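You operate a simulated robot arm through the tools that you are given. There is no shell and no other tool.

The job below is to be done with a simulated robot arm. You get a single attempt, and the scene is never put back.

## Task
Fold the infeed carton's long flaps down and run it through the sealer.
Fine: the sealer is set for it; leave its wheels and knob as they are.

The check looks at the end state, three seconds after you hand in, the way a careful person would. Anything else that was tipped, shoved, dropped, spilled or broken makes it a failure. Flat cloth is picked up by pressing the open fingertips on it (5 to 10 N) and closing them slowly along it; thin cloth reads only 2 to 8 mm in the jaws.

## Robot
A 6-joint arm with a fingered hand, fixed in place. Base frame: the origin is on the floor under the middle of its stand, x ahead of it, y to its left, z up; the work surface is at about z = 0.78. Lengths are in m, angles in degrees, forces in N, time in s.
With the tool pointing down near the work surface it reaches from about 0.34 to 0.74 m from the base axis. Its first joint turns from -115.0 to 115.0 degrees. Payload 4 kg.
The TCP is the grasp point between the finger pads, 0.026 m short of the fingertips. In the tool frame z runs along the fingers and y along their closing line. The gripper opens to 0.132 m; its body begins 0.073 m behind the TCP. The gripper is a hand of 4 fingers: y runs from the thumb to the fingers, the wrist lies at [0, 0, -0.239] in the tool frame, and closing takes about 1.5 s.
Orientation is that of the tool frame in the base frame, as [roll, pitch, yaw] about the fixed x, y, z axes, in that order (R = Rz(yaw) Ry(pitch) Rx(roll)). With the fingers straight down and closing along the base's y, the tool's x points along the base's -x, its y along +y and its z along -z.

## Interface
- The arm moves only by the tool step_arm. Its argument "commands" is a list of rows, each a list of 3 entries, a list of its own where there are three numbers: the turn, a rotation vector about the tool's x, y, z in degrees, then the shift along the tool's x, y, z in m, then the opening, from 0 (shut) to 1 (fully open). In form: [[[wx, wy, wz], [tx, ty, tz], hand], ...]. A call has 1 to 20 rows; each row shifts and turns the commanded pose from where the row before left it, along the tool's axes as they then stand. Rows are played at 5 a second. More than 0.05 m and 8.6 degrees between two rows, or a gripper value outside its range, and nothing of the call is played. Where a pose cannot be reached the arm comes as near as it can. A force on the tool above 40 N (or 10 N above the force at the start of the call, whichever is more), or a blocked arm, ends the call early, and 0.2 s more pass. The fingers move at their own pace (about 0.153 m/s each) and stop on an object; they squeeze with about 27 N. The grip force told is the motor's: it shows also when the fingers shut on nothing. Time passes only in rows, and 0.2 s behind the last, so rows that do not move let the fingers close. The reply holds the time, the measured pose of the TCP, the force on the tool along the base axes, the opening and the grip force, in the units named above and with some noise, with the torque about the TCP (base axes, N m) and any sound that the robot's microphone picked up.
- Cameras (640 x 400 px; columns grow to the right, rows downward): "scene" is fixed at [0.2204, -0.6479, 1.4392]; the picture's right is [0.95, -0.31, 0.00], its down [-0.13, -0.39, -0.91] and it looks along [0.28, 0.87, -0.41] (base axes); focal length 375 px, centre (320, 200). "wrist" rides on the gripper at [0.068, 0.002, -0.097] in the tool frame; the picture's right is [-0.03, 1.00, 0.00], its down [-0.82, -0.02, -0.58] and it looks along [-0.58, -0.01, 0.82] (tool axes); focal length 270 px, centre (320, 200).
- snapshot(camera): a new picture of that camera. The clock stands still meanwhile.
- slide_trunk(by): slides the trunk up (or, below 0, down) by that many m; the arm rides with it, the base frame stays. It gives what a move gives, with no picture.
- hand_shape(shape): the hand has 4 fingers and takes this shape, open, in about a second: jaw (thumb against the fingers, like two jaws); tri (thumb and two fingers); tip (a fingertip pinch); poke (one finger out to press); point (the index stretched); flat (the hand flat); cup (the hand cupped); fist (a fist). The gripper value then closes the fingers along that shape, each until it touches; the sizes above hold for jaw. It gives what a move gives, with no picture.
- locate(camera, pixels): for up to 12 pixels [column, row] of the newest picture of that camera ("zoom" is the newest enlarged one), the place [x, y, z] in the base frame of the surface seen there, good to about 0.002 m. The clock stands still meanwhile.
- close_up(camera, box): a new picture of the part [left, top, right, bottom] of that camera's present view, enlarged. The clock stands still meanwhile.
- hand_in(): hands the job in; it is judged then, once.

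Leave the gripper open and the arm clear of the work at the hand-in unless told otherwise.

The tools are called after "Emit:" as name(argument=value, ...) on one line, values as JSON. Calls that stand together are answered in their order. step_arm: Moves the arm, as the interface text tells. Its arguments: {"type":"object","properties":{"commands":{"type":"array","items":{"type":"array"}}},"required":["commands"]} The other tools are called the same way: slide_trunk (by) moves the trunk up or down; hand_shape (shape) gives the hand a shape; snapshot (camera) takes a picture; locate (camera, pixels) gives the place of the surface under pixels of a picture; close_up (camera, box) takes an enlarged picture of a part of a camera's view; hand_in () hands the job in.

At the start:

```text
time_s: 0.0
ee_pos: [0.3763, 0.3029, 1.1573]
ee_rot: [-179.9, 0.0, 179.9]
force: [0.1, 0.7, 0.2]
ft_torque: [0.01, -0.02, 0.02]
width: 0.1318
finger_force: 0.0
shape: jaw
trunk travel left (down, up): [-0.875, 0.115]
```

scene: 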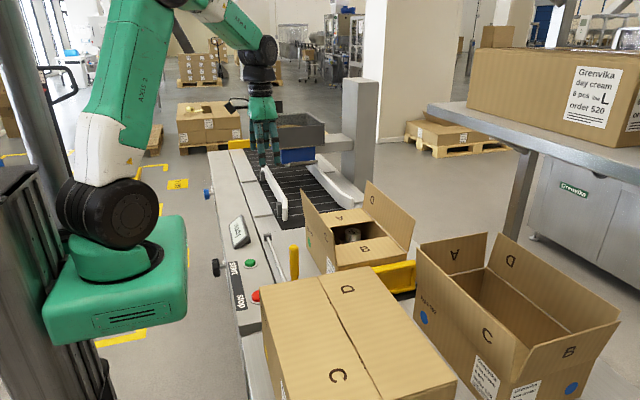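
wrist: 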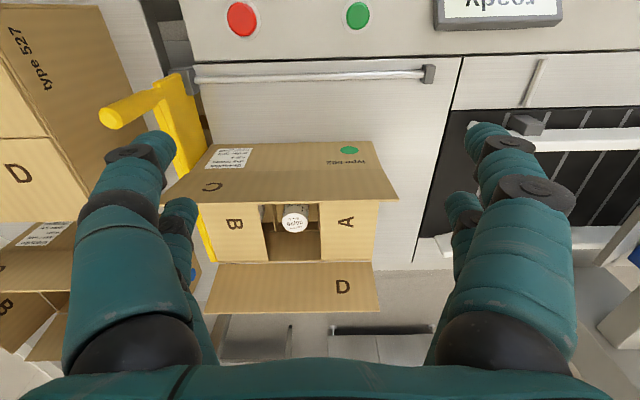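

I see a small carton on the infeed with its short flaps (A, B) folded in and the long flaps (C, D) still up. A yellow lever/pusher stands beside it, with a sealer and belt beyond. I'll look closer before moving.

Emit:
close_up(camera="scene", box=[200, 130, 440, 310])

Emit:
close_up(camera="wrist", box=[80, 0, 480, 330])

```text
2.22 times, centred on (320, 220) of scene
```

zoom: 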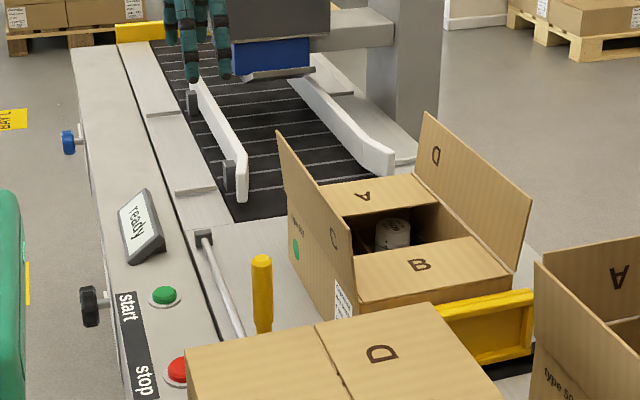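

```text
1.21 times, centred on (280, 165) of wrist
```

zoom: 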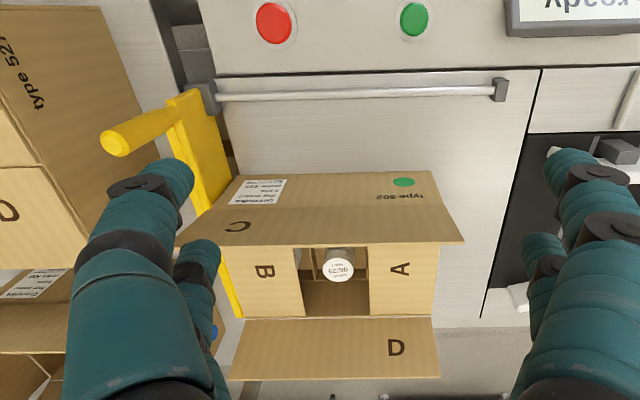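

I'll locate the key points: the carton's corners and flaps, the pusher handle, the rod, the buttons and the guides.

Emit:
snapshot(camera="scene")

Emit:
snapshot(camera="wrist")

Emit:
locate(camera="wrist", pixels=[[214, 204], [378, 203], [212, 262], [373, 263], [206, 312], [378, 310], [218, 146], [371, 142], [165, 200], [397, 200], [295, 218], [317, 262]])

Emit:
locate(camera="wrist", pixels=[[241, 18], [358, 15], [113, 117], [155, 95], [185, 85], [200, 75], [310, 73], [429, 74], [195, 130], [208, 230], [300, 110], [350, 330]])

Emit:
locate(camera="scene", pixels=[[302, 190], [336, 230], [369, 182], [414, 215], [405, 252], [294, 247], [294, 280], [282, 206], [284, 219], [361, 205], [258, 152], [268, 235]])

```text
taken
```

scene: 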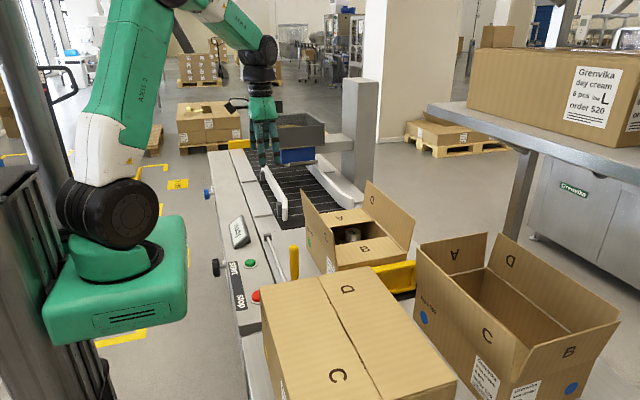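

```text
taken
```

wrist: 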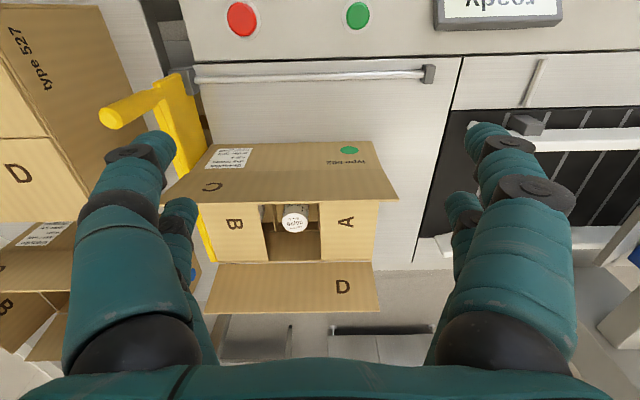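

```text
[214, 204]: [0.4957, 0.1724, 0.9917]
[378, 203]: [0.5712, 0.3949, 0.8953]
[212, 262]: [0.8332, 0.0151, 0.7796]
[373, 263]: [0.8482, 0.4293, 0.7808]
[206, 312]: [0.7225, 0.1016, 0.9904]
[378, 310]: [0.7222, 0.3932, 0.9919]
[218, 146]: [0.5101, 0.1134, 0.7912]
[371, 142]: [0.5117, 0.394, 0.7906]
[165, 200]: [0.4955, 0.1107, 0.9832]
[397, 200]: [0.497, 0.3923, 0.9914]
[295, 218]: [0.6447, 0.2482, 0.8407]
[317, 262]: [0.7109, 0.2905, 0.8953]
```

```text
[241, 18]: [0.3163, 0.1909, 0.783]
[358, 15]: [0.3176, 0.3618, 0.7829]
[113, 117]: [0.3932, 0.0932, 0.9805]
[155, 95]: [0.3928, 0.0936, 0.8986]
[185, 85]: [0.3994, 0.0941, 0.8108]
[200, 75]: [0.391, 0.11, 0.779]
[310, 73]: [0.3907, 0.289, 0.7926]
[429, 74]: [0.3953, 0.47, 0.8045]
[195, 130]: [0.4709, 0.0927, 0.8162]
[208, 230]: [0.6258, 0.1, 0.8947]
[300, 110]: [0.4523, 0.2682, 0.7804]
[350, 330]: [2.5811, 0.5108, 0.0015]
```

```text
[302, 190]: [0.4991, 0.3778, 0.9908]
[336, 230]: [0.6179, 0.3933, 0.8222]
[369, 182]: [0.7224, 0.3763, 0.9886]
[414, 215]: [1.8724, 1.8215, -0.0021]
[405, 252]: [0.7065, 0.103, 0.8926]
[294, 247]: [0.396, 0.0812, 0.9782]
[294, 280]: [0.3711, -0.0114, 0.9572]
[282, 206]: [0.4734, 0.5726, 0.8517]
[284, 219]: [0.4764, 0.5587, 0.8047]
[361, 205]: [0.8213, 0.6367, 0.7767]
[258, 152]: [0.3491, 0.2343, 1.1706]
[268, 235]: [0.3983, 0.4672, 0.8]
```

Flap C's hinge is at x≈0.511 and D's at x≈0.708. The carton spans y 0.11–0.39 with its top at z≈0.895. The pusher handle is at (0.393, 0.093, 0.81–0.98), on a rod running along y to 0.47. Next I'll look closely at the sealer, its display and the pusher.

Emit:
close_up(camera="scene", box=[190, 70, 390, 195])

Emit:
close_up(camera="scene", box=[200, 200, 320, 310])

Emit:
close_up(camera="wrist", box=[420, 0, 640, 140])

Emit:
close_up(camera="scene", box=[290, 160, 440, 300])

```text
3.20 times, centred on (290, 132) of scene
```

zoom: 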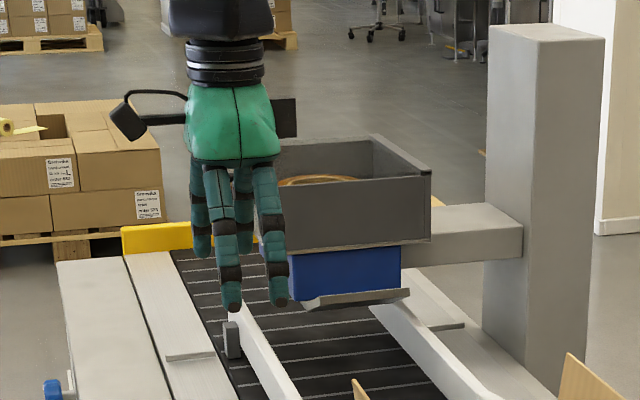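

```text
3.64 times, centred on (260, 255) of scene
```

zoom: 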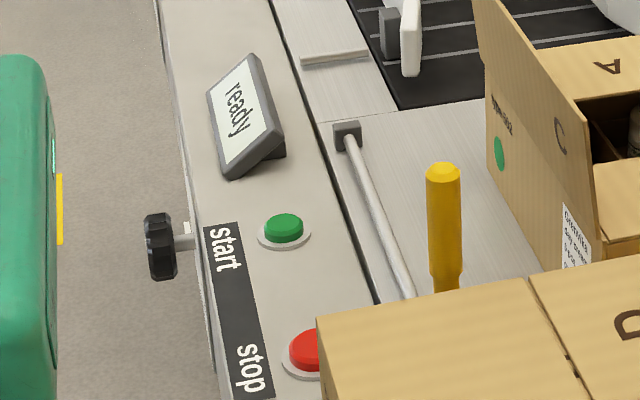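

```text
2.86 times, centred on (530, 70) of wrist
```

zoom: 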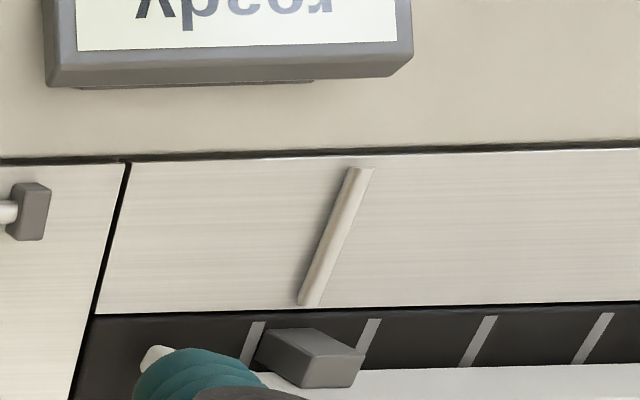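

```text
2.86 times, centred on (365, 230) of scene
```

zoom: 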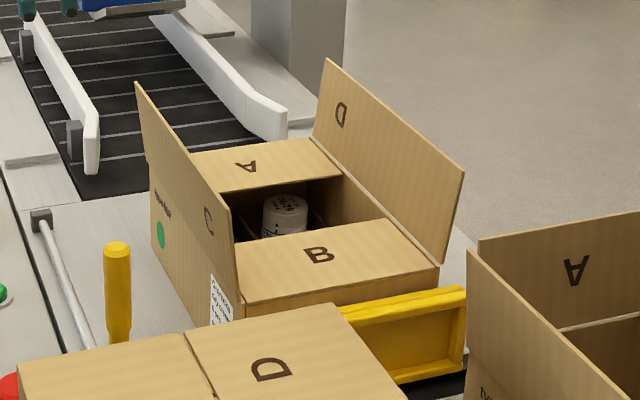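

I'll look into the carton opening, around (290, 230) in the wrist view, to check that nothing sticks out above the rim.

Emit:
close_up(camera="wrist", box=[150, 130, 410, 320])

Emit:
locate(camera="scene", pixels=[[300, 155], [290, 165], [335, 190], [357, 200], [312, 160], [340, 175], [300, 120], [300, 110], [285, 100], [240, 145], [350, 130], [270, 190]])

Emit:
locate(camera="scene", pixels=[[380, 270], [410, 262], [413, 290], [300, 275], [320, 270], [455, 370], [265, 310], [360, 270], [418, 245], [485, 235], [238, 232], [214, 268]])

```text
2.11 times, centred on (280, 225) of wrist
```

zoom: 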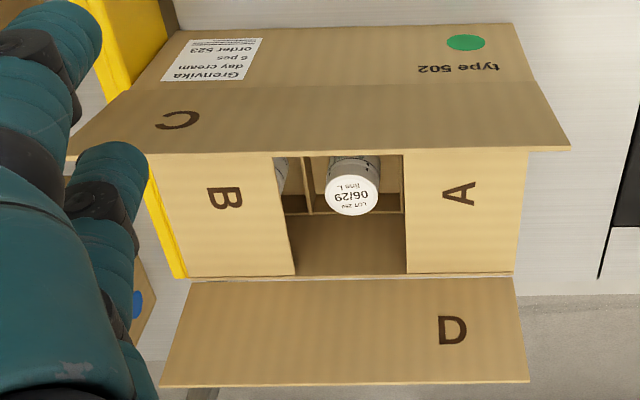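

```text
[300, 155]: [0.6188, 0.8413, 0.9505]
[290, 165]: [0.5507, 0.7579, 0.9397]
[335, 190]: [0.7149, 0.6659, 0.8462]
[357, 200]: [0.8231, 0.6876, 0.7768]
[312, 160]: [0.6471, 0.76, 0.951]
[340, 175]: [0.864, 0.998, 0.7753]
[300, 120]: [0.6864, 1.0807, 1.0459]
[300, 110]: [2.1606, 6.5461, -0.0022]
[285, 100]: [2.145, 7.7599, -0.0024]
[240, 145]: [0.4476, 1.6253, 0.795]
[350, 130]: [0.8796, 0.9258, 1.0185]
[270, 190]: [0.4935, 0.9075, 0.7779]
```

```text
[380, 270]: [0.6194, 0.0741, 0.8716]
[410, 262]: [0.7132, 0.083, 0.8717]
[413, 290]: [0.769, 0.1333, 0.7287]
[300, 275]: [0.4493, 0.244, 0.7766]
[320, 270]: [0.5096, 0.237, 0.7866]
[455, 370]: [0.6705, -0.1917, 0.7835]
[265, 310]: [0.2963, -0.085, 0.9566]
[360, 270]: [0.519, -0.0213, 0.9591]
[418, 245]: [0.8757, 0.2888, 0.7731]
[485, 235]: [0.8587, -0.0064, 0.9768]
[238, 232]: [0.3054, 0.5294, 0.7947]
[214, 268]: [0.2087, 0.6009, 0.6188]
```

The carton is type 502, with its jars below the rim. The sealer's shoe is at about z 0.95, y 0.76. I'll shut the hand in place to see how compact it is as a folding tool.

Emit:
step_arm(commands=[[[0, 0, 0], [0, 0, 0], 0.0], [[0, 0, 0], [0, 0, 0], 0.0], [[0, 0, 0], [0, 0, 0], 0.0], [[0, 0, 0], [0, 0, 0], 0.0], [[0, 0, 0], [0, 0, 0], 0.0], [[0, 0, 0], [0, 0, 0], 0.0], [[0, 0, 0], [0, 0, 0], 0.0]])

Emit:
snapshot(camera="wrist")

Emit:
close_up(camera="scene", box=[200, 60, 340, 180])

```text
time_s: 1.6
ee_pos: [0.3769, 0.3035, 1.1561]
ee_rot: [-180.0, 0.0, -180.0]
force: [-0.1, 0.2, 0.2]
ft_torque: [-0.04, 0.01, -0.01]
width: 0.0
finger_force: 27.2
shape: jaw
trunk travel left (down, up): [-0.875, 0.115]
```

```text
taken
```

wrist: 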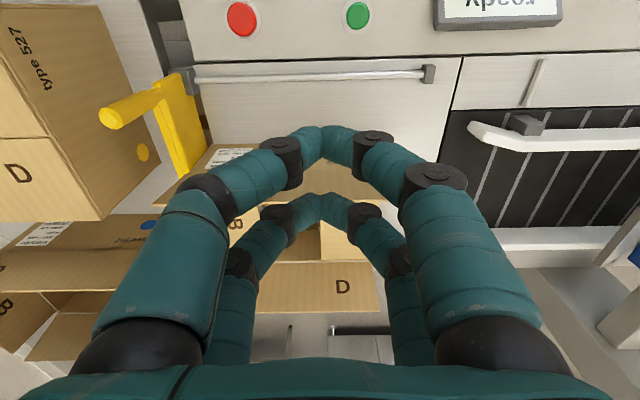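

```text
3.33 times, centred on (270, 120) of scene
```

zoom: 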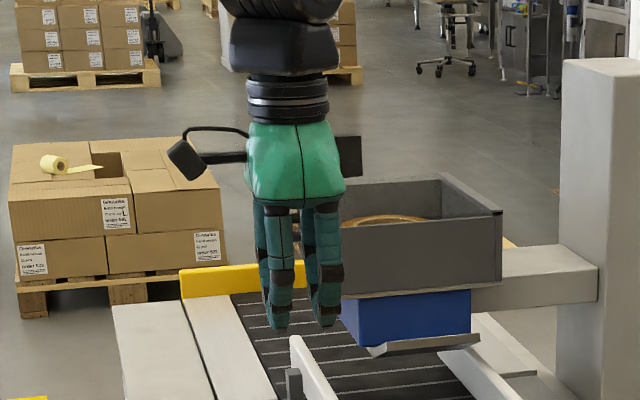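

The hand is two opposed pairs of fingers. I'll measure where the finger pairs sit relative to the TCP.

Emit:
locate(camera="wrist", pixels=[[312, 140], [340, 140], [318, 203], [335, 203], [280, 150], [375, 145], [300, 128], [325, 195], [280, 215], [365, 215]])

Emit:
locate(camera="zoom", pixels=[[278, 322], [325, 320], [265, 230], [335, 230], [310, 300], [290, 160], [275, 300], [330, 290]])

```text
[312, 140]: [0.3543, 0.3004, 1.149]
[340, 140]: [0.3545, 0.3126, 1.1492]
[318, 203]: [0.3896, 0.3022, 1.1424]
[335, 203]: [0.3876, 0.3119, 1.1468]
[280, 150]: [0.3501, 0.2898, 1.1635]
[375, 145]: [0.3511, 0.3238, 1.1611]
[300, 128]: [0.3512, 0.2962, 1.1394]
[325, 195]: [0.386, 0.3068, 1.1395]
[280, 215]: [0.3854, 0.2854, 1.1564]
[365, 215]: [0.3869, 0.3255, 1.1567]
```

```text
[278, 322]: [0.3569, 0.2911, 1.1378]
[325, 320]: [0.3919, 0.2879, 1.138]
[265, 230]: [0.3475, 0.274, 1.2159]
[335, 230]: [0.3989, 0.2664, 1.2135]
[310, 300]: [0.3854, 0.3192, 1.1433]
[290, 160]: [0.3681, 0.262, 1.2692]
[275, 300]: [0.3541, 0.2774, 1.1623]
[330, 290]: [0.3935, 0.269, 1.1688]
```

The finger pairs sit at about ±0.018 m from the TCP along x, and the tips are 0.026 m below it. I'll lower the shut hand to the near side of flap C, at about x 0.415, y 0.25, TCP z 0.98. It'll stay short of the flap tip at x≈0.496.

Emit:
step_arm(commands=[[[0, 0, 0], [-0.0076, -0.0107, 0.035], 0.0], [[0, 0, 0], [-0.0076, -0.0107, 0.035], 0.0], [[0, 0, 0], [-0.0076, -0.0107, 0.035], 0.0], [[0, 0, 0], [-0.0076, -0.0107, 0.035], 0.0], [[0, 0, 0], [-0.0076, -0.0107, 0.035], 0.0]])

Emit:
snapshot(camera="scene")

Emit:
snapshot(camera="wrist")

```text
time_s: 2.8
ee_pos: [0.414, 0.248, 0.9819]
ee_rot: [-180.0, 0.1, -179.9]
force: [0.4, 0.0, -0.3]
ft_torque: [-0.01, -0.03, -0.03]
width: 0.0
finger_force: 26.9
shape: jaw
trunk travel left (down, up): [-0.875, 0.115]
```

```text
taken
```

scene: 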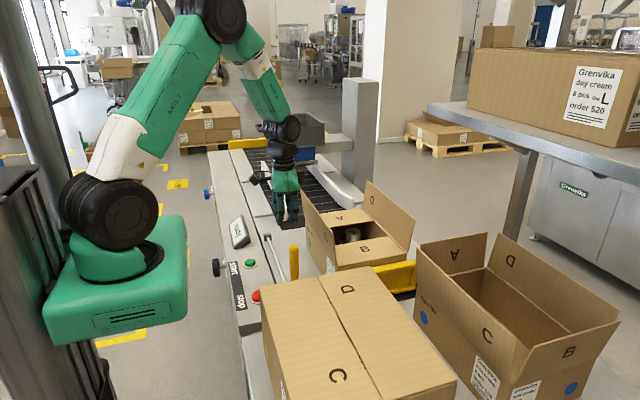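

```text
taken
```

wrist: 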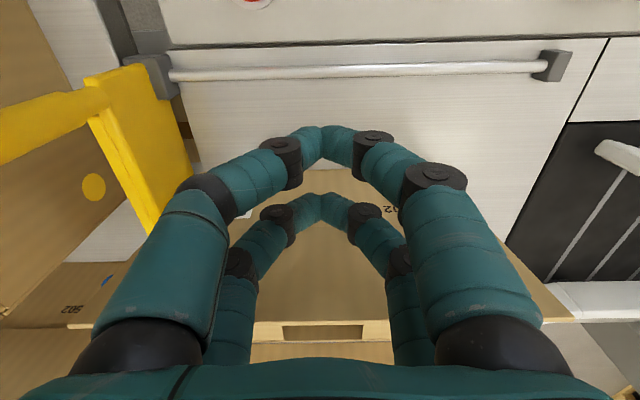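

The hand is just in front of flap C, with nothing touching. Now I'll sweep it gently in +x to start tipping the flap inward, and watch the force.

Emit:
step_arm(commands=[[[0, 0, 0], [-0.018, 0, 0], 0.0], [[0, 0, 0], [-0.018, 0, 0], 0.0], [[0, 0, 0], [-0.012, 0, 0], 0.0], [[0, 0, 0], [-0.01, 0, 0], 0.0], [[0, 0, 0], [-0.01, 0, 0], 0.0], [[0, 0, 0], [-0.01, 0, 0], 0.0], [[0, 0, 0], [-0.01, 0, 0], 0.0]])

Emit:
close_up(camera="scene", box=[230, 140, 440, 300])

```text
time_s: 4.4
ee_pos: [0.5024, 0.2492, 0.9817]
ee_rot: [179.9, 0.0, -180.0]
force: [-0.5, 0.3, 0.7]
ft_torque: [-0.04, -0.01, -0.01]
width: 0.0001
finger_force: 27.0
shape: jaw
trunk travel left (down, up): [-0.875, 0.115]
```

```text
2.50 times, centred on (335, 220) of scene
```

zoom: 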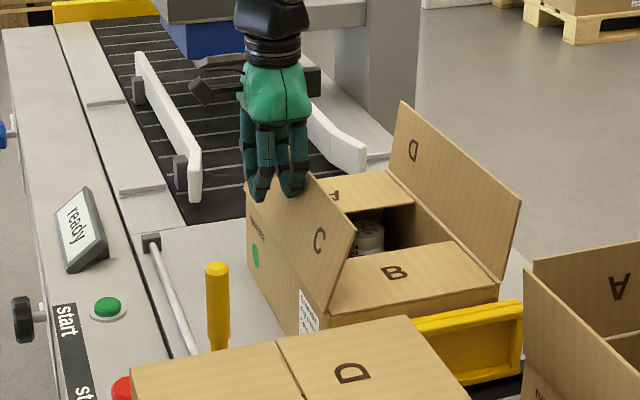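

Flap C swings with almost no force. I'll follow its arc on over and then down onto the short flaps.

Emit:
step_arm(commands=[[[0, 0, 0], [-0.015, 0, 0.001], 0.0], [[0, 0, 0], [-0.015, 0, 0.005], 0.0], [[0, 0, 0], [-0.012, 0, 0.01], 0.0], [[0, 0, 0], [-0.006, 0, 0.012], 0.0], [[0, 0, 0], [-0.002, 0, 0.012], 0.0], [[0, 0, 0], [0, 0, 0.006], 0.0], [[0, 0, 0], [0, 0, 0.003], 0.0]])

Emit:
close_up(camera="scene", box=[230, 140, 440, 300])

```text
time_s: 6.0
ee_pos: [0.5525, 0.2509, 0.9334]
ee_rot: [-179.9, 0.0, -180.0]
force: [-0.3, -0.5, -0.4]
ft_torque: [0.02, 0.01, -0.02]
width: 0.0001
finger_force: 27.1
shape: jaw
trunk travel left (down, up): [-0.875, 0.115]
```

```text
2.50 times, centred on (335, 220) of scene
```

zoom: 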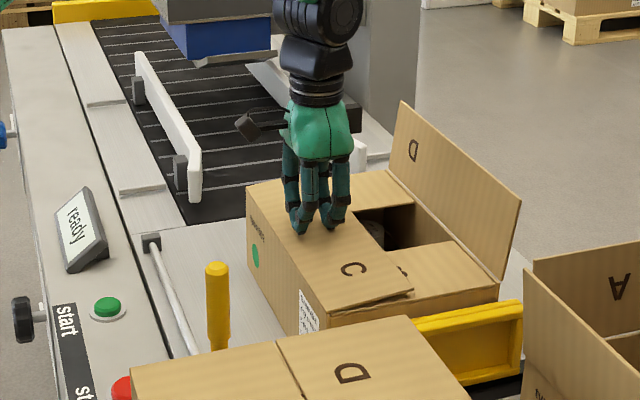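

Flap C is nearly flat. I'll press it down the last few millimetres in small steps.

Emit:
step_arm(commands=[[[0, 0, 0], [0, 0, 0.003], 0.0], [[0, 0, 0], [0, 0, 0.002], 0.0], [[0, 0, 0], [0, 0, 0.002], 0.0], [[0, 0, 0], [0, 0, 0.001], 0.0]])

```text
time_s: 7.0
ee_pos: [0.5511, 0.2497, 0.926]
ee_rot: [179.9, 0.2, 180.0]
force: [-1.1, 3.1, 10.3]
ft_torque: [0.12, 0.22, -0.05]
width: 0.0
finger_force: 27.0
shape: jaw
trunk travel left (down, up): [-0.875, 0.115]
```

The flap took about 10 N, so it's pressed flat. I'll lift slightly and see whether it stays down.

Emit:
step_arm(commands=[[[0, 0, 0], [0, 0, -0.01], 0.0], [[0, 0, 0], [0, 0, -0.03], 0.0], [[0, 0, 0], [0, 0, -0.04], 0.0], [[0, 0, 0], [0, 0, -0.04], 0.0]])

Emit:
close_up(camera="scene", box=[230, 140, 440, 300])

Emit:
snapshot(camera="wrist")

```text
time_s: 8.0
ee_pos: [0.5527, 0.2504, 1.0466]
ee_rot: [-179.9, 0.1, -180.0]
force: [0.2, 0.4, -0.1]
ft_torque: [0.04, -0.01, 0.03]
width: 0.0002
finger_force: 27.1
shape: jaw
trunk travel left (down, up): [-0.875, 0.115]
```

```text
2.50 times, centred on (335, 220) of scene
```

zoom: 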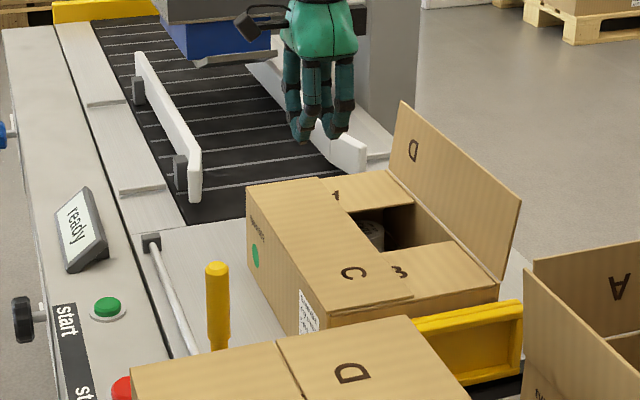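

```text
taken
```

wrist: 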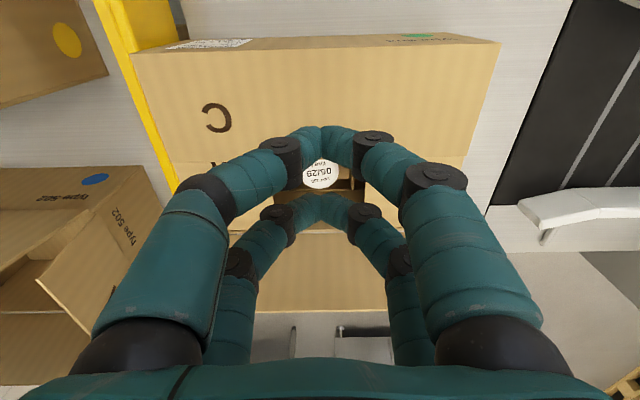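

Flap C stays down and D is still upright. I'll tilt the hand 30° so the fingers point outward, then carry it over D's top edge (z≈0.99) to the far side at x≈0.75.

Emit:
step_arm(commands=[[[0, -7.5, 0], [0, 0, 0], 0.0], [[0, -7.5, 0], [0, 0, 0], 0.0], [[0, -7.5, 0], [0, 0, 0], 0.0], [[0, -7.5, 0], [0, 0, 0], 0.0], [[0, 0, 0], [-0.0357, 0, 0.0174], 0.0], [[0, 0, 0], [-0.0357, 0, 0.0174], 0.0], [[0, 0, 0], [-0.0357, 0, 0.0174], 0.0], [[0, 0, 0], [-0.0357, 0, 0.0174], 0.0], [[0, 0, 0], [-0.0357, 0, 0.0174], 0.0]])

Emit:
close_up(camera="scene", box=[260, 100, 480, 300])

Emit:
snapshot(camera="wrist")

```text
time_s: 10.0
ee_pos: [0.749, 0.2511, 1.0567]
ee_rot: [180.0, 29.8, 180.0]
force: [-0.4, 0.0, 0.1]
ft_torque: [0.0, 0.03, -0.02]
width: 0.0
finger_force: 26.9
shape: jaw
trunk travel left (down, up): [-0.875, 0.115]
```

```text
2.00 times, centred on (370, 200) of scene
```

zoom: 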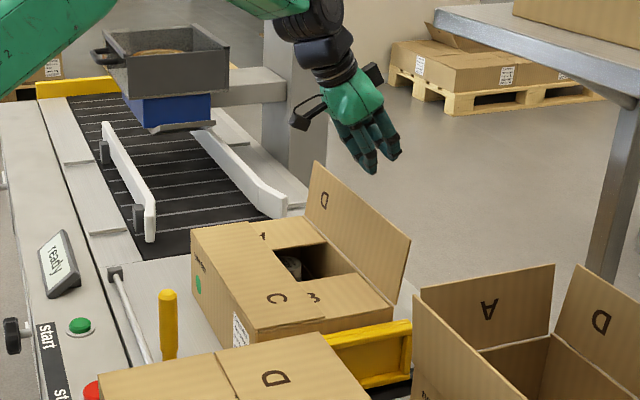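

```text
taken
```

wrist: 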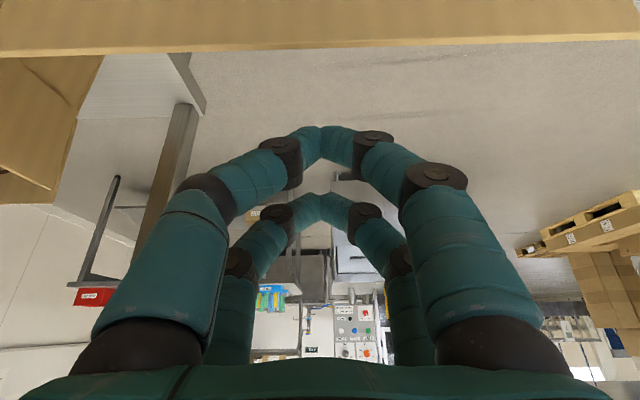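

The hand is past D's top edge, which shows as the tan band at the top of the wrist view. I'll verify the edge position before lowering.

Emit:
locate(camera="wrist", pixels=[[320, 45], [320, 10], [320, 30], [100, 55], [600, 35], [320, 132]])

```text
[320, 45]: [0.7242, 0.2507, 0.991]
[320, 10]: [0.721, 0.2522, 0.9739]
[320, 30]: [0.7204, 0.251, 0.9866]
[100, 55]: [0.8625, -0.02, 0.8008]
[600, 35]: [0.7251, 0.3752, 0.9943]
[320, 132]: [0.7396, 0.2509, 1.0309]
```

The edge is at x≈0.724, z≈0.991 and the fingertip is just beyond it. I'll shift out 8 mm and lower 5.5 cm to hook behind the flap.

Emit:
step_arm(commands=[[[0, 0, 0], [-0.0069, 0, 0.004], 0.0], [[0, 0, 0], [0.0092, 0, 0.0159], 0.0], [[0, 0, 0], [0.0092, 0, 0.0159], 0.0], [[0, 0, 0], [0.0092, 0, 0.0159], 0.0]])

Emit:
close_up(camera="scene", box=[260, 100, 480, 300])

```text
time_s: 11.0
ee_pos: [0.7571, 0.2479, 1.0025]
ee_rot: [-179.9, 30.0, -179.9]
force: [-0.8, 0.3, -0.3]
ft_torque: [0.0, 0.0, 0.06]
width: 0.0
finger_force: 27.2
shape: jaw
trunk travel left (down, up): [-0.875, 0.115]
```

```text
2.00 times, centred on (370, 200) of scene
```

zoom: 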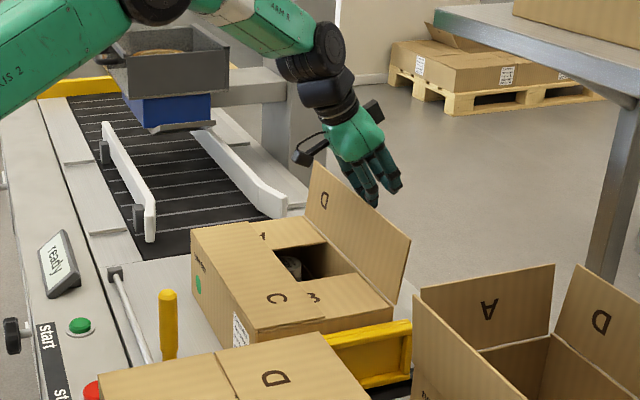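

The fingers are behind D. I'll pull back toward −x gently to tip it inward.

Emit:
step_arm(commands=[[[0, 0, 0], [0.0069, 0, -0.004], 0.0], [[0, 0, 0], [0.0069, 0, -0.004], 0.0], [[0, 0, 0], [0.0069, 0, -0.004], 0.0], [[0, 0, 0], [0.0087, 0, -0.005], 0.0], [[0, 0, 0], [0.0087, 0, -0.005], 0.0], [[0, 0, 0], [0.0087, 0, -0.005], 0.0]])

Emit:
close_up(camera="scene", box=[260, 100, 480, 300])

```text
time_s: 12.4
ee_pos: [0.7027, 0.2514, 1.0032]
ee_rot: [179.9, 30.0, -180.0]
force: [0.2, -0.5, 0.0]
ft_torque: [-0.01, 0.0, 0.04]
width: 0.0001
finger_force: 27.0
shape: jaw
trunk travel left (down, up): [-0.875, 0.115]
```

```text
2.00 times, centred on (370, 200) of scene
```

zoom: 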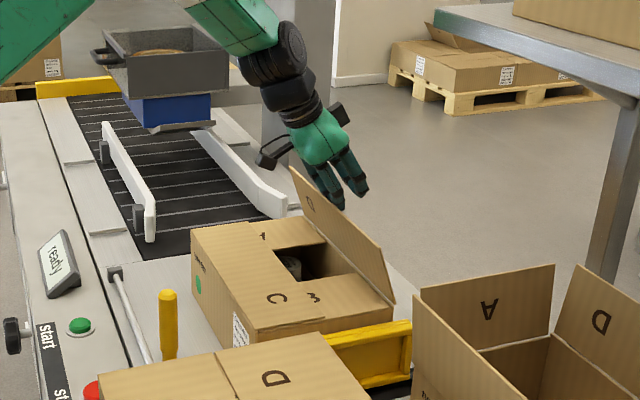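

D is coming over freely. I'll continue along its arc and down.

Emit:
step_arm(commands=[[[0, 0, 0], [0.0119, 0, -0.0034], 0.0], [[0, 0, 0], [0.0134, 0, -0.0008], 0.0], [[0, 0, 0], [0.0137, 0, 0.0037], 0.0], [[0, 0, 0], [0.0129, 0, 0.0064], 0.0], [[0, 0, 0], [0.0117, 0, 0.0083], 0.0], [[0, 0, 0], [0.0077, 0, 0.0094], 0.0]])

Emit:
close_up(camera="scene", box=[260, 100, 480, 300])

```text
time_s: 13.8
ee_pos: [0.6545, 0.2495, 0.9479]
ee_rot: [180.0, 30.0, 180.0]
force: [0.2, -0.3, 0.0]
ft_torque: [0.03, 0.03, 0.04]
width: 0.0
finger_force: 27.1
shape: jaw
trunk travel left (down, up): [-0.875, 0.115]
```

```text
2.00 times, centred on (370, 200) of scene
```

zoom: 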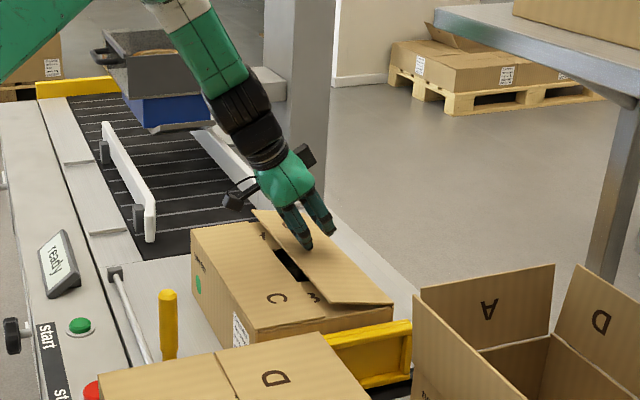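

D is nearly flat. I'll press it down in small steps and watch for the contact force.

Emit:
step_arm(commands=[[[0, 0, 0], [0.002, 0, 0.0035], 0.0], [[0, 0, 0], [0.0015, 0, 0.0026], 0.0], [[0, 0, 0], [0.001, 0, 0.0017], 0.0], [[0, 0, 0], [0.001, 0, 0.0017], 0.0]])

Emit:
close_up(camera="scene", box=[260, 100, 480, 300])

```text
time_s: 14.8
ee_pos: [0.6546, 0.2484, 0.9379]
ee_rot: [-180.0, 30.0, 180.0]
force: [-0.7, -0.1, 0.2]
ft_torque: [0.01, 0.01, -0.01]
width: 0.0
finger_force: 27.4
shape: jaw
trunk travel left (down, up): [-0.875, 0.115]
```

```text
2.00 times, centred on (370, 200) of scene
```

zoom: 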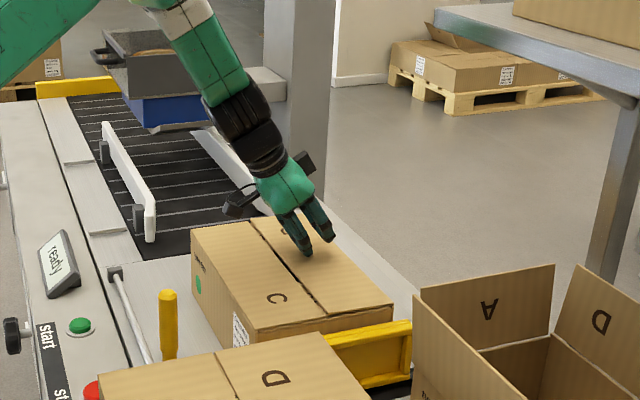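

It's almost down, so I'll keep pressing until I feel contact of a few newtons.

Emit:
step_arm(commands=[[[0, 0, 0], [0.001, 0, 0.0017], 0.0], [[0, 0, 0], [0.001, 0, 0.0017], 0.0], [[0, 0, 0], [0.001, 0, 0.0017], 0.0], [[0, 0, 0], [0.0005, 0, 0.0009], 0.0]])

```text
time_s: 15.8
ee_pos: [0.6531, 0.2495, 0.9341]
ee_rot: [179.8, 30.3, 179.9]
force: [4.2, -1.4, 21.5]
ft_torque: [0.09, -0.03, 0.01]
width: 0.0002
finger_force: 27.0
shape: jaw
trunk travel left (down, up): [-0.875, 0.115]
```

Contact was about 21 N, so it's pressed flat. I'll lift straight up and check both flaps.

Emit:
step_arm(commands=[[[0, 0, 0], [-0.005, 0, -0.0087], 0.0], [[0, 0, 0], [-0.02, 0, -0.0346], 0.0], [[0, 0, 0], [-0.02, 0, -0.0346], 0.0], [[0, 0, 0], [-0.02, 0, -0.0346], 0.0], [[0, 0, 0], [-0.01, 0, -0.0173], 0.0]])

Emit:
snapshot(camera="scene")

Emit:
close_up(camera="scene", box=[260, 150, 480, 310])

```text
time_s: 17.0
ee_pos: [0.6546, 0.2497, 1.0786]
ee_rot: [-180.0, 29.9, 179.9]
force: [0.5, -0.1, 0.3]
ft_torque: [0.0, 0.01, -0.02]
width: 0.0002
finger_force: 27.4
shape: jaw
trunk travel left (down, up): [-0.875, 0.115]
```

```text
taken
```

scene: 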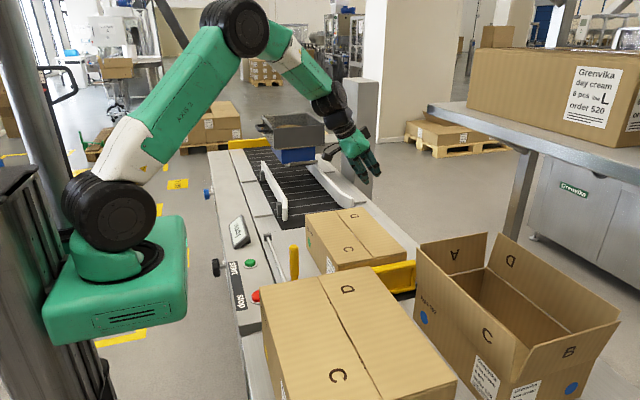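

```text
2.50 times, centred on (370, 230) of scene
```

zoom: 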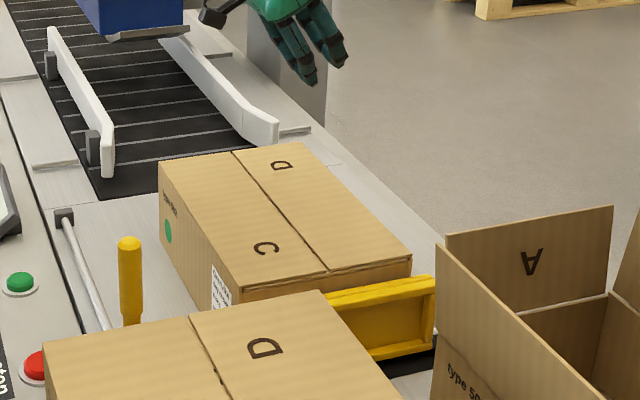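

Both long flaps lie flat. Now I'll check the carton's alignment with the guides, and the guide mouths and sealer head.

Emit:
locate(camera="zoom", pixels=[[162, 161], [296, 146], [408, 258], [242, 290], [235, 154], [328, 272], [165, 185], [238, 302], [106, 150], [270, 115], [220, 60], [70, 60]])

Emit:
locate(camera="scene", pixels=[[266, 165], [284, 196], [312, 165], [330, 178], [367, 197], [362, 203], [286, 150], [305, 160], [285, 163], [270, 135], [240, 142], [300, 140]])

```text
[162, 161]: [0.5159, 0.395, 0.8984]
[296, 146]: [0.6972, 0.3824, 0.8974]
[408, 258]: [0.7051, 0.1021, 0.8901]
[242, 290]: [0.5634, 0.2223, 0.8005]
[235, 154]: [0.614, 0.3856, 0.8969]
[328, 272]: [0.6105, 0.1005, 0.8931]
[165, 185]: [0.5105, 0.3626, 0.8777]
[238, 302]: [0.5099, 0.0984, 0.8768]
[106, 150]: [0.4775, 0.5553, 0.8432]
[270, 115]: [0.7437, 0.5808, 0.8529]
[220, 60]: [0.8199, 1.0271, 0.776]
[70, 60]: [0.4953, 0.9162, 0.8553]
```

```text
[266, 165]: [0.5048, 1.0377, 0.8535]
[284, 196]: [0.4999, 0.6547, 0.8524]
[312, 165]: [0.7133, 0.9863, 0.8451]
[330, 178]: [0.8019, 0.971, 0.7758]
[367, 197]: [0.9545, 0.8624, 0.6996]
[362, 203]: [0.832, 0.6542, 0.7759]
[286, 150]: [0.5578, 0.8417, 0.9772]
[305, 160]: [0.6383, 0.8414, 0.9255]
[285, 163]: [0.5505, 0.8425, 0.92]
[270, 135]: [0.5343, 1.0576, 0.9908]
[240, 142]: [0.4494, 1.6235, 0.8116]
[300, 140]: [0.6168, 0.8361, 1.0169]
```

The carton spans x 0.510–0.706 and the guides span about 0.505–0.713, so it's square to the mouth. Next I'll straighten the tool and move above the pusher handle at (0.393, 0.093), opening halfway.

Emit:
step_arm(commands=[[[0, 7.5, 0], [0, 0, 0], 0.0], [[0, 7.5, 0], [0, 0, 0], 0.0], [[0, 7.5, 0], [0, 0, 0], 0.0], [[0, 7.5, 0], [0, 0, 0], 0.0], [[0, 0, 0], [0.0374, -0.0224, -0.0043], 0.5], [[0, 0, 0], [0.0374, -0.0224, -0.0043], 0.5], [[0, 0, 0], [0.0374, -0.0224, -0.0043], 0.5], [[0, 0, 0], [0.0374, -0.0224, -0.0043], 0.5], [[0, 0, 0], [0.0374, -0.0224, -0.0043], 0.5], [[0, 0, 0], [0.0374, -0.0224, -0.0043], 0.5], [[0, 0, 0], [0.0374, -0.0224, -0.0043], 0.5]])

Emit:
snapshot(camera="scene")

Emit:
snapshot(camera="wrist")

```text
time_s: 19.4
ee_pos: [0.3893, 0.0928, 1.1099]
ee_rot: [-180.0, 0.0, 179.9]
force: [0.1, -0.5, -0.5]
ft_torque: [0.02, 0.04, 0.02]
width: 0.0653
finger_force: 0.1
shape: jaw
trunk travel left (down, up): [-0.875, 0.115]
```

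```text
taken
```

scene: 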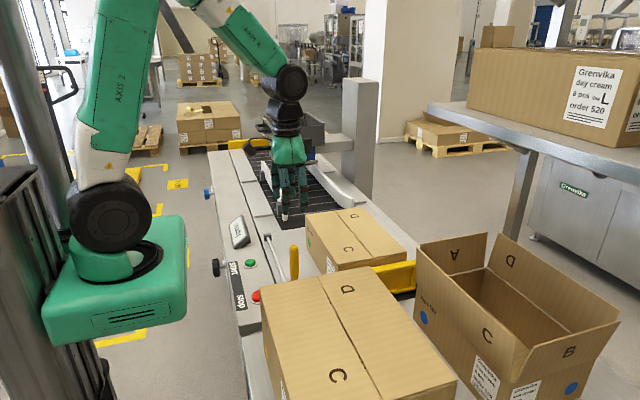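

```text
taken
```

wrist: 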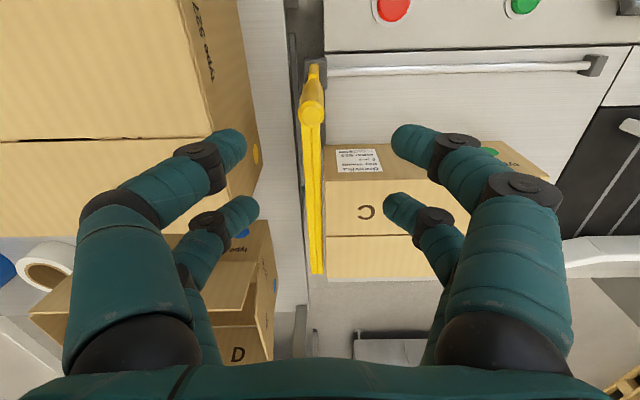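

I see the handle top near (313, 110) in the wrist view and the big box edge near (205, 110). I'll measure both before descending.

Emit:
locate(camera="wrist", pixels=[[313, 110], [303, 108], [323, 108], [312, 120], [312, 98], [200, 110], [190, 70], [250, 120], [255, 160], [312, 200], [228, 140], [400, 135]])

```text
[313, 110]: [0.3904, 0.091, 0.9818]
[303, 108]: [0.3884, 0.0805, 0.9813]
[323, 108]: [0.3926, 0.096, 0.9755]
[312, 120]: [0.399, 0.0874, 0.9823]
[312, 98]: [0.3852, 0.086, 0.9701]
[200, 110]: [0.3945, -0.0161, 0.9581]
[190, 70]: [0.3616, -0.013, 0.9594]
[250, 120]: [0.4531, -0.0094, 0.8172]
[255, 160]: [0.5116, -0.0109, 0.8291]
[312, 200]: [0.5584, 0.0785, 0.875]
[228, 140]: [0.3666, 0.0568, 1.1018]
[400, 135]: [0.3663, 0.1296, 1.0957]
```

The handle centre is about (0.392, 0.089) with its top at z 0.982. The big box edge is at y≈−0.01, well clear of the thumb at y≈0.057. I'll descend around the handle to TCP z≈0.953.

Emit:
step_arm(commands=[[[0, 0, 0], [-0.003, -0.0035, 0.02], 0.5], [[0, 0, 0], [0, 0, 0.03], 0.5], [[0, 0, 0], [0, 0, 0.03], 0.5], [[0, 0, 0], [0, 0, 0.03], 0.5], [[0, 0, 0], [0, 0, 0.025], 0.5], [[0, 0, 0], [0, 0, 0.022], 0.5]])

Emit:
snapshot(camera="wrist")

Emit:
close_up(camera="scene", box=[220, 140, 420, 300])

```text
time_s: 20.8
ee_pos: [0.3954, 0.0889, 0.9529]
ee_rot: [-180.0, -0.1, 180.0]
force: [-0.9, -0.2, 0.3]
ft_torque: [0.03, 0.0, -0.01]
width: 0.0656
finger_force: 0.1
shape: jaw
trunk travel left (down, up): [-0.875, 0.115]
```

```text
taken
```

wrist: 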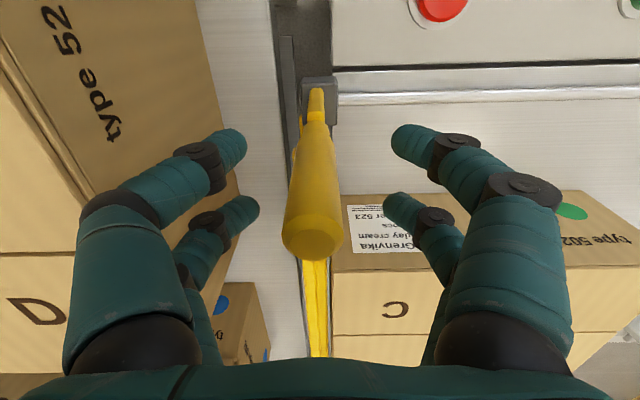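

```text
2.50 times, centred on (320, 220) of scene
```

zoom: 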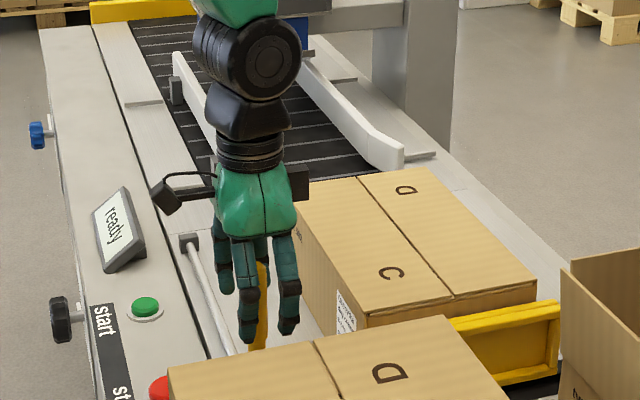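

The handle is centred between the fingers. I'll close on it in place.

Emit:
step_arm(commands=[[[0, 0, 0], [0, 0, 0], 0.4], [[0, 0, 0], [0, 0, 0], 0.3], [[0, 0, 0], [0, 0, 0], 0.2], [[0, 0, 0], [0, 0, 0], 0.1], [[0, 0, 0], [0, 0, 0], 0.0], [[0, 0, 0], [0, 0, 0], 0.0], [[0, 0, 0], [0, 0, 0], 0.0]])

Emit:
snapshot(camera="wrist")

```text
time_s: 22.4
ee_pos: [0.3954, 0.0889, 0.9536]
ee_rot: [179.9, 0.0, 180.0]
force: [-0.7, -0.5, -0.1]
ft_torque: [0.01, 0.01, 0.0]
width: 0.0002
finger_force: 27.0
shape: jaw
trunk travel left (down, up): [-0.875, 0.115]
```

```text
taken
```

wrist: 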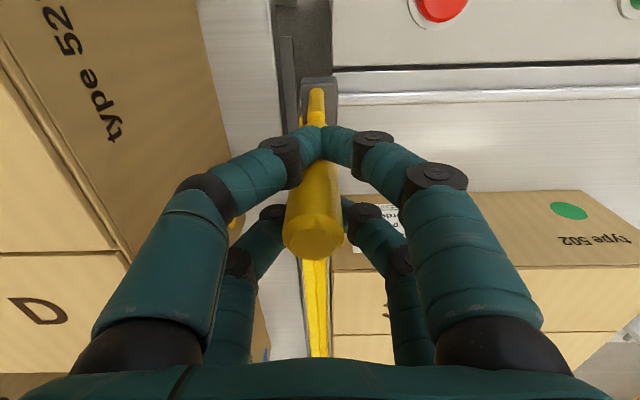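

The fingers shut fully (width 0), so the slim handle slipped into the gap between the two finger pairs and isn't gripped. I'll open, rise clear and try the "tri" shape, whose thumb should sit centrally behind the handle.

Emit:
step_arm(commands=[[[0, 0, 0], [0, 0, 0], 0.3], [[0, 0, 0], [0, 0, 0], 0.5], [[0, 0, 0], [0, 0, 0], 0.5], [[0, 0, 0], [0, 0, -0.02], 0.5], [[0, 0, 0], [0, 0, -0.04], 0.5], [[0, 0, 0], [0, 0, -0.05], 0.5], [[0, 0, 0], [0, 0, -0.05], 0.5]])

Emit:
hand_shape(shape="tri")

Emit:
snapshot(camera="wrist")

Emit:
close_up(camera="scene", box=[220, 100, 420, 300])

```text
time_s: 24.0
ee_pos: [0.3936, 0.0898, 1.1125]
ee_rot: [180.0, 0.0, -180.0]
force: [0.0, 0.3, -0.3]
ft_torque: [0.02, -0.01, -0.01]
width: 0.0654
finger_force: 0.0
shape: jaw
trunk travel left (down, up): [-0.875, 0.115]
```

```text
time_s: 24.9
ee_pos: [0.3951, 0.0898, 1.1127]
ee_rot: [-179.9, 0.0, -180.0]
force: [0.6, 0.1, -1.1]
ft_torque: [0.02, -0.02, -0.02]
width: 0.1318
finger_force: 0.1
shape: tri
trunk travel left (down, up): [-0.875, 0.115]
```

```text
taken
```

wrist: 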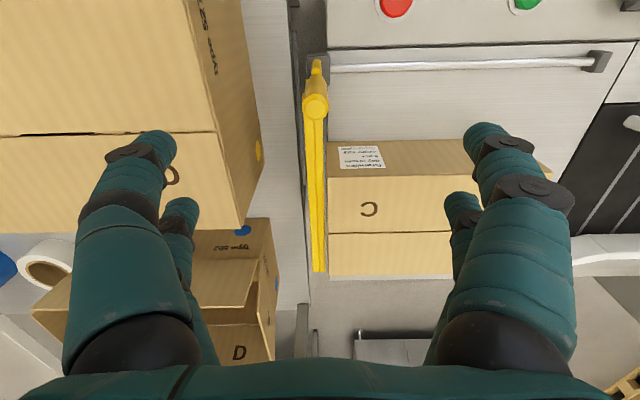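

```text
2.00 times, centred on (320, 200) of scene
```

zoom: 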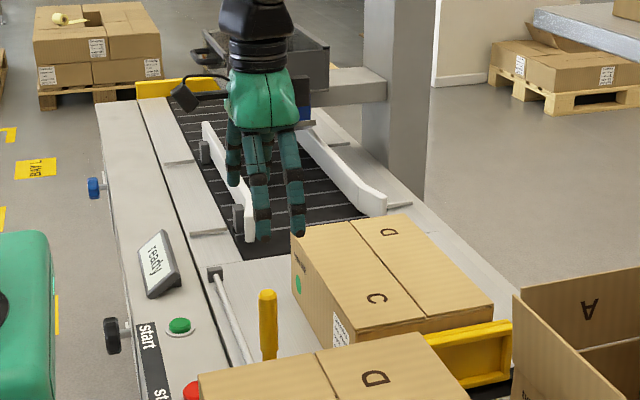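

"Tri" is spaced the same way, two fingers against two. The handle fits snugly between the finger pairs, so I'll go back to "jaw" and turn the hand 90°. That puts one pair in front of the handle and one behind it, caging it in the push direction.

Emit:
hand_shape(shape="jaw")

Emit:
step_arm(commands=[[[0, 0, -7.5], [0, 0, 0], 0.5], [[0, 0, -7.5], [0, 0, 0], 0.5], [[0, 0, -7.5], [0, 0, 0], 0.5], [[0, 0, -7.5], [0, 0, 0], 0.5], [[0, 0, -7.5], [0, 0, 0], 0.5], [[0, 0, -7.5], [0, 0, 0], 0.5], [[0, 0, -7.5], [0, 0, 0], 0.5], [[0, 0, -7.5], [0, 0, 0], 0.5], [[0, 0, -7.5], [0, 0, 0], 0.5], [[0, 0, -7.5], [0, 0, 0], 0.5], [[0, 0, -7.5], [0, 0, 0], 0.5], [[0, 0, -7.5], [0, 0, 0], 0.5]])

Emit:
snapshot(camera="wrist")

Emit:
close_up(camera="scene", box=[220, 100, 420, 300])

```text
time_s: 25.8
ee_pos: [0.394, 0.0896, 1.113]
ee_rot: [-179.9, 0.0, 180.0]
force: [0.6, 0.0, -0.2]
ft_torque: [0.0, -0.01, -0.02]
width: 0.1314
finger_force: 0.1
shape: jaw
trunk travel left (down, up): [-0.875, 0.115]
```

```text
time_s: 28.4
ee_pos: [0.3956, 0.089, 1.1137]
ee_rot: [-179.9, -0.1, -89.9]
force: [-0.8, -0.2, -0.2]
ft_torque: [-0.02, -0.03, -0.03]
width: 0.0666
finger_force: 0.0
shape: jaw
trunk travel left (down, up): [-0.875, 0.115]
```

```text
taken
```

wrist: 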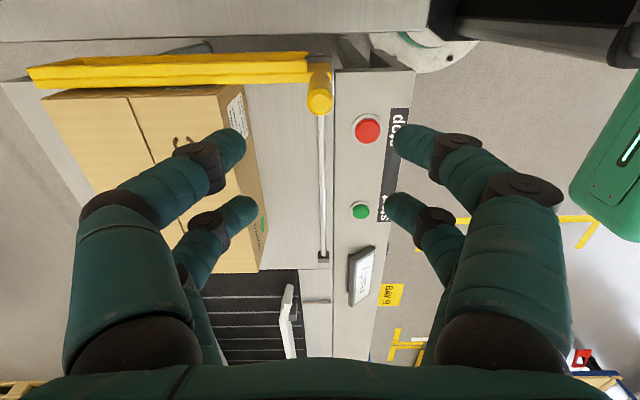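

```text
2.00 times, centred on (320, 200) of scene
```

zoom: 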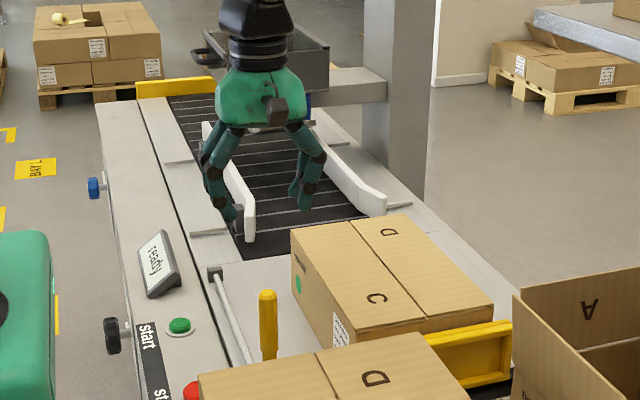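

The handle top shows near (320, 100) in the wrist view. I'll measure it again from this angle.

Emit:
locate(camera="wrist", pixels=[[320, 90], [320, 108], [310, 100], [330, 100], [320, 100], [232, 145], [238, 205], [405, 135], [400, 205]])

```text
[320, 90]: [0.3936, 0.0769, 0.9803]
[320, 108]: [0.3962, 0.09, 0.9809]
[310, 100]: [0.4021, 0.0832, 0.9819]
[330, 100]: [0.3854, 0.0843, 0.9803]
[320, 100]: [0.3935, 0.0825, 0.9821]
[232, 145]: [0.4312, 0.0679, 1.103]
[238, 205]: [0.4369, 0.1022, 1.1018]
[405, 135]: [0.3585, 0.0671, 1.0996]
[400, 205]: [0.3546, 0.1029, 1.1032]
```

The handle is centred at about (0.394, 0.087). I'll descend with the open hand straddling it.

Emit:
step_arm(commands=[[[0, 0, 0], [0.0015, 0.001, 0.02], 0.5], [[0, 0, 0], [0, 0, 0.03], 0.5], [[0, 0, 0], [0, 0, 0.03], 0.5], [[0, 0, 0], [0, 0, 0.03], 0.5], [[0, 0, 0], [0, 0, 0.03], 0.5], [[0, 0, 0], [0, 0, 0.02], 0.5]])

Emit:
snapshot(camera="wrist")

Emit:
close_up(camera="scene", box=[220, 140, 420, 300])

```text
time_s: 29.8
ee_pos: [0.3961, 0.0875, 0.9535]
ee_rot: [179.9, 0.0, -90.0]
force: [-0.1, -0.9, 0.3]
ft_torque: [0.02, 0.02, -0.01]
width: 0.0663
finger_force: 0.2
shape: jaw
trunk travel left (down, up): [-0.875, 0.115]
```

```text
taken
```

wrist: 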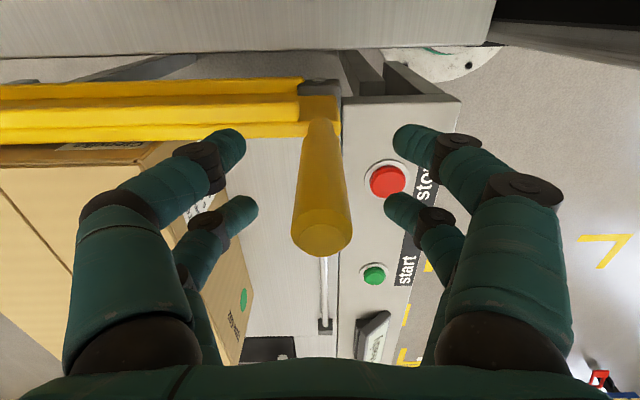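

```text
2.50 times, centred on (320, 220) of scene
```

zoom: 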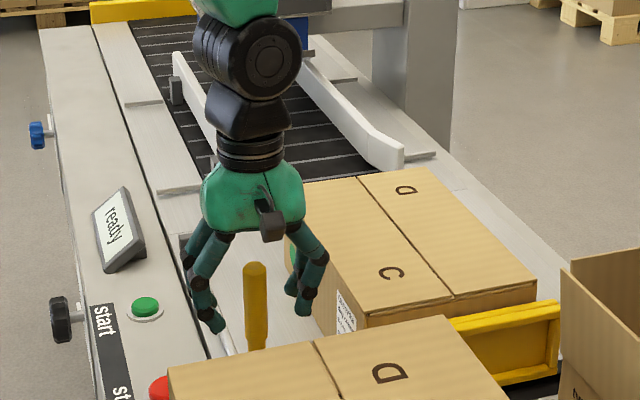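

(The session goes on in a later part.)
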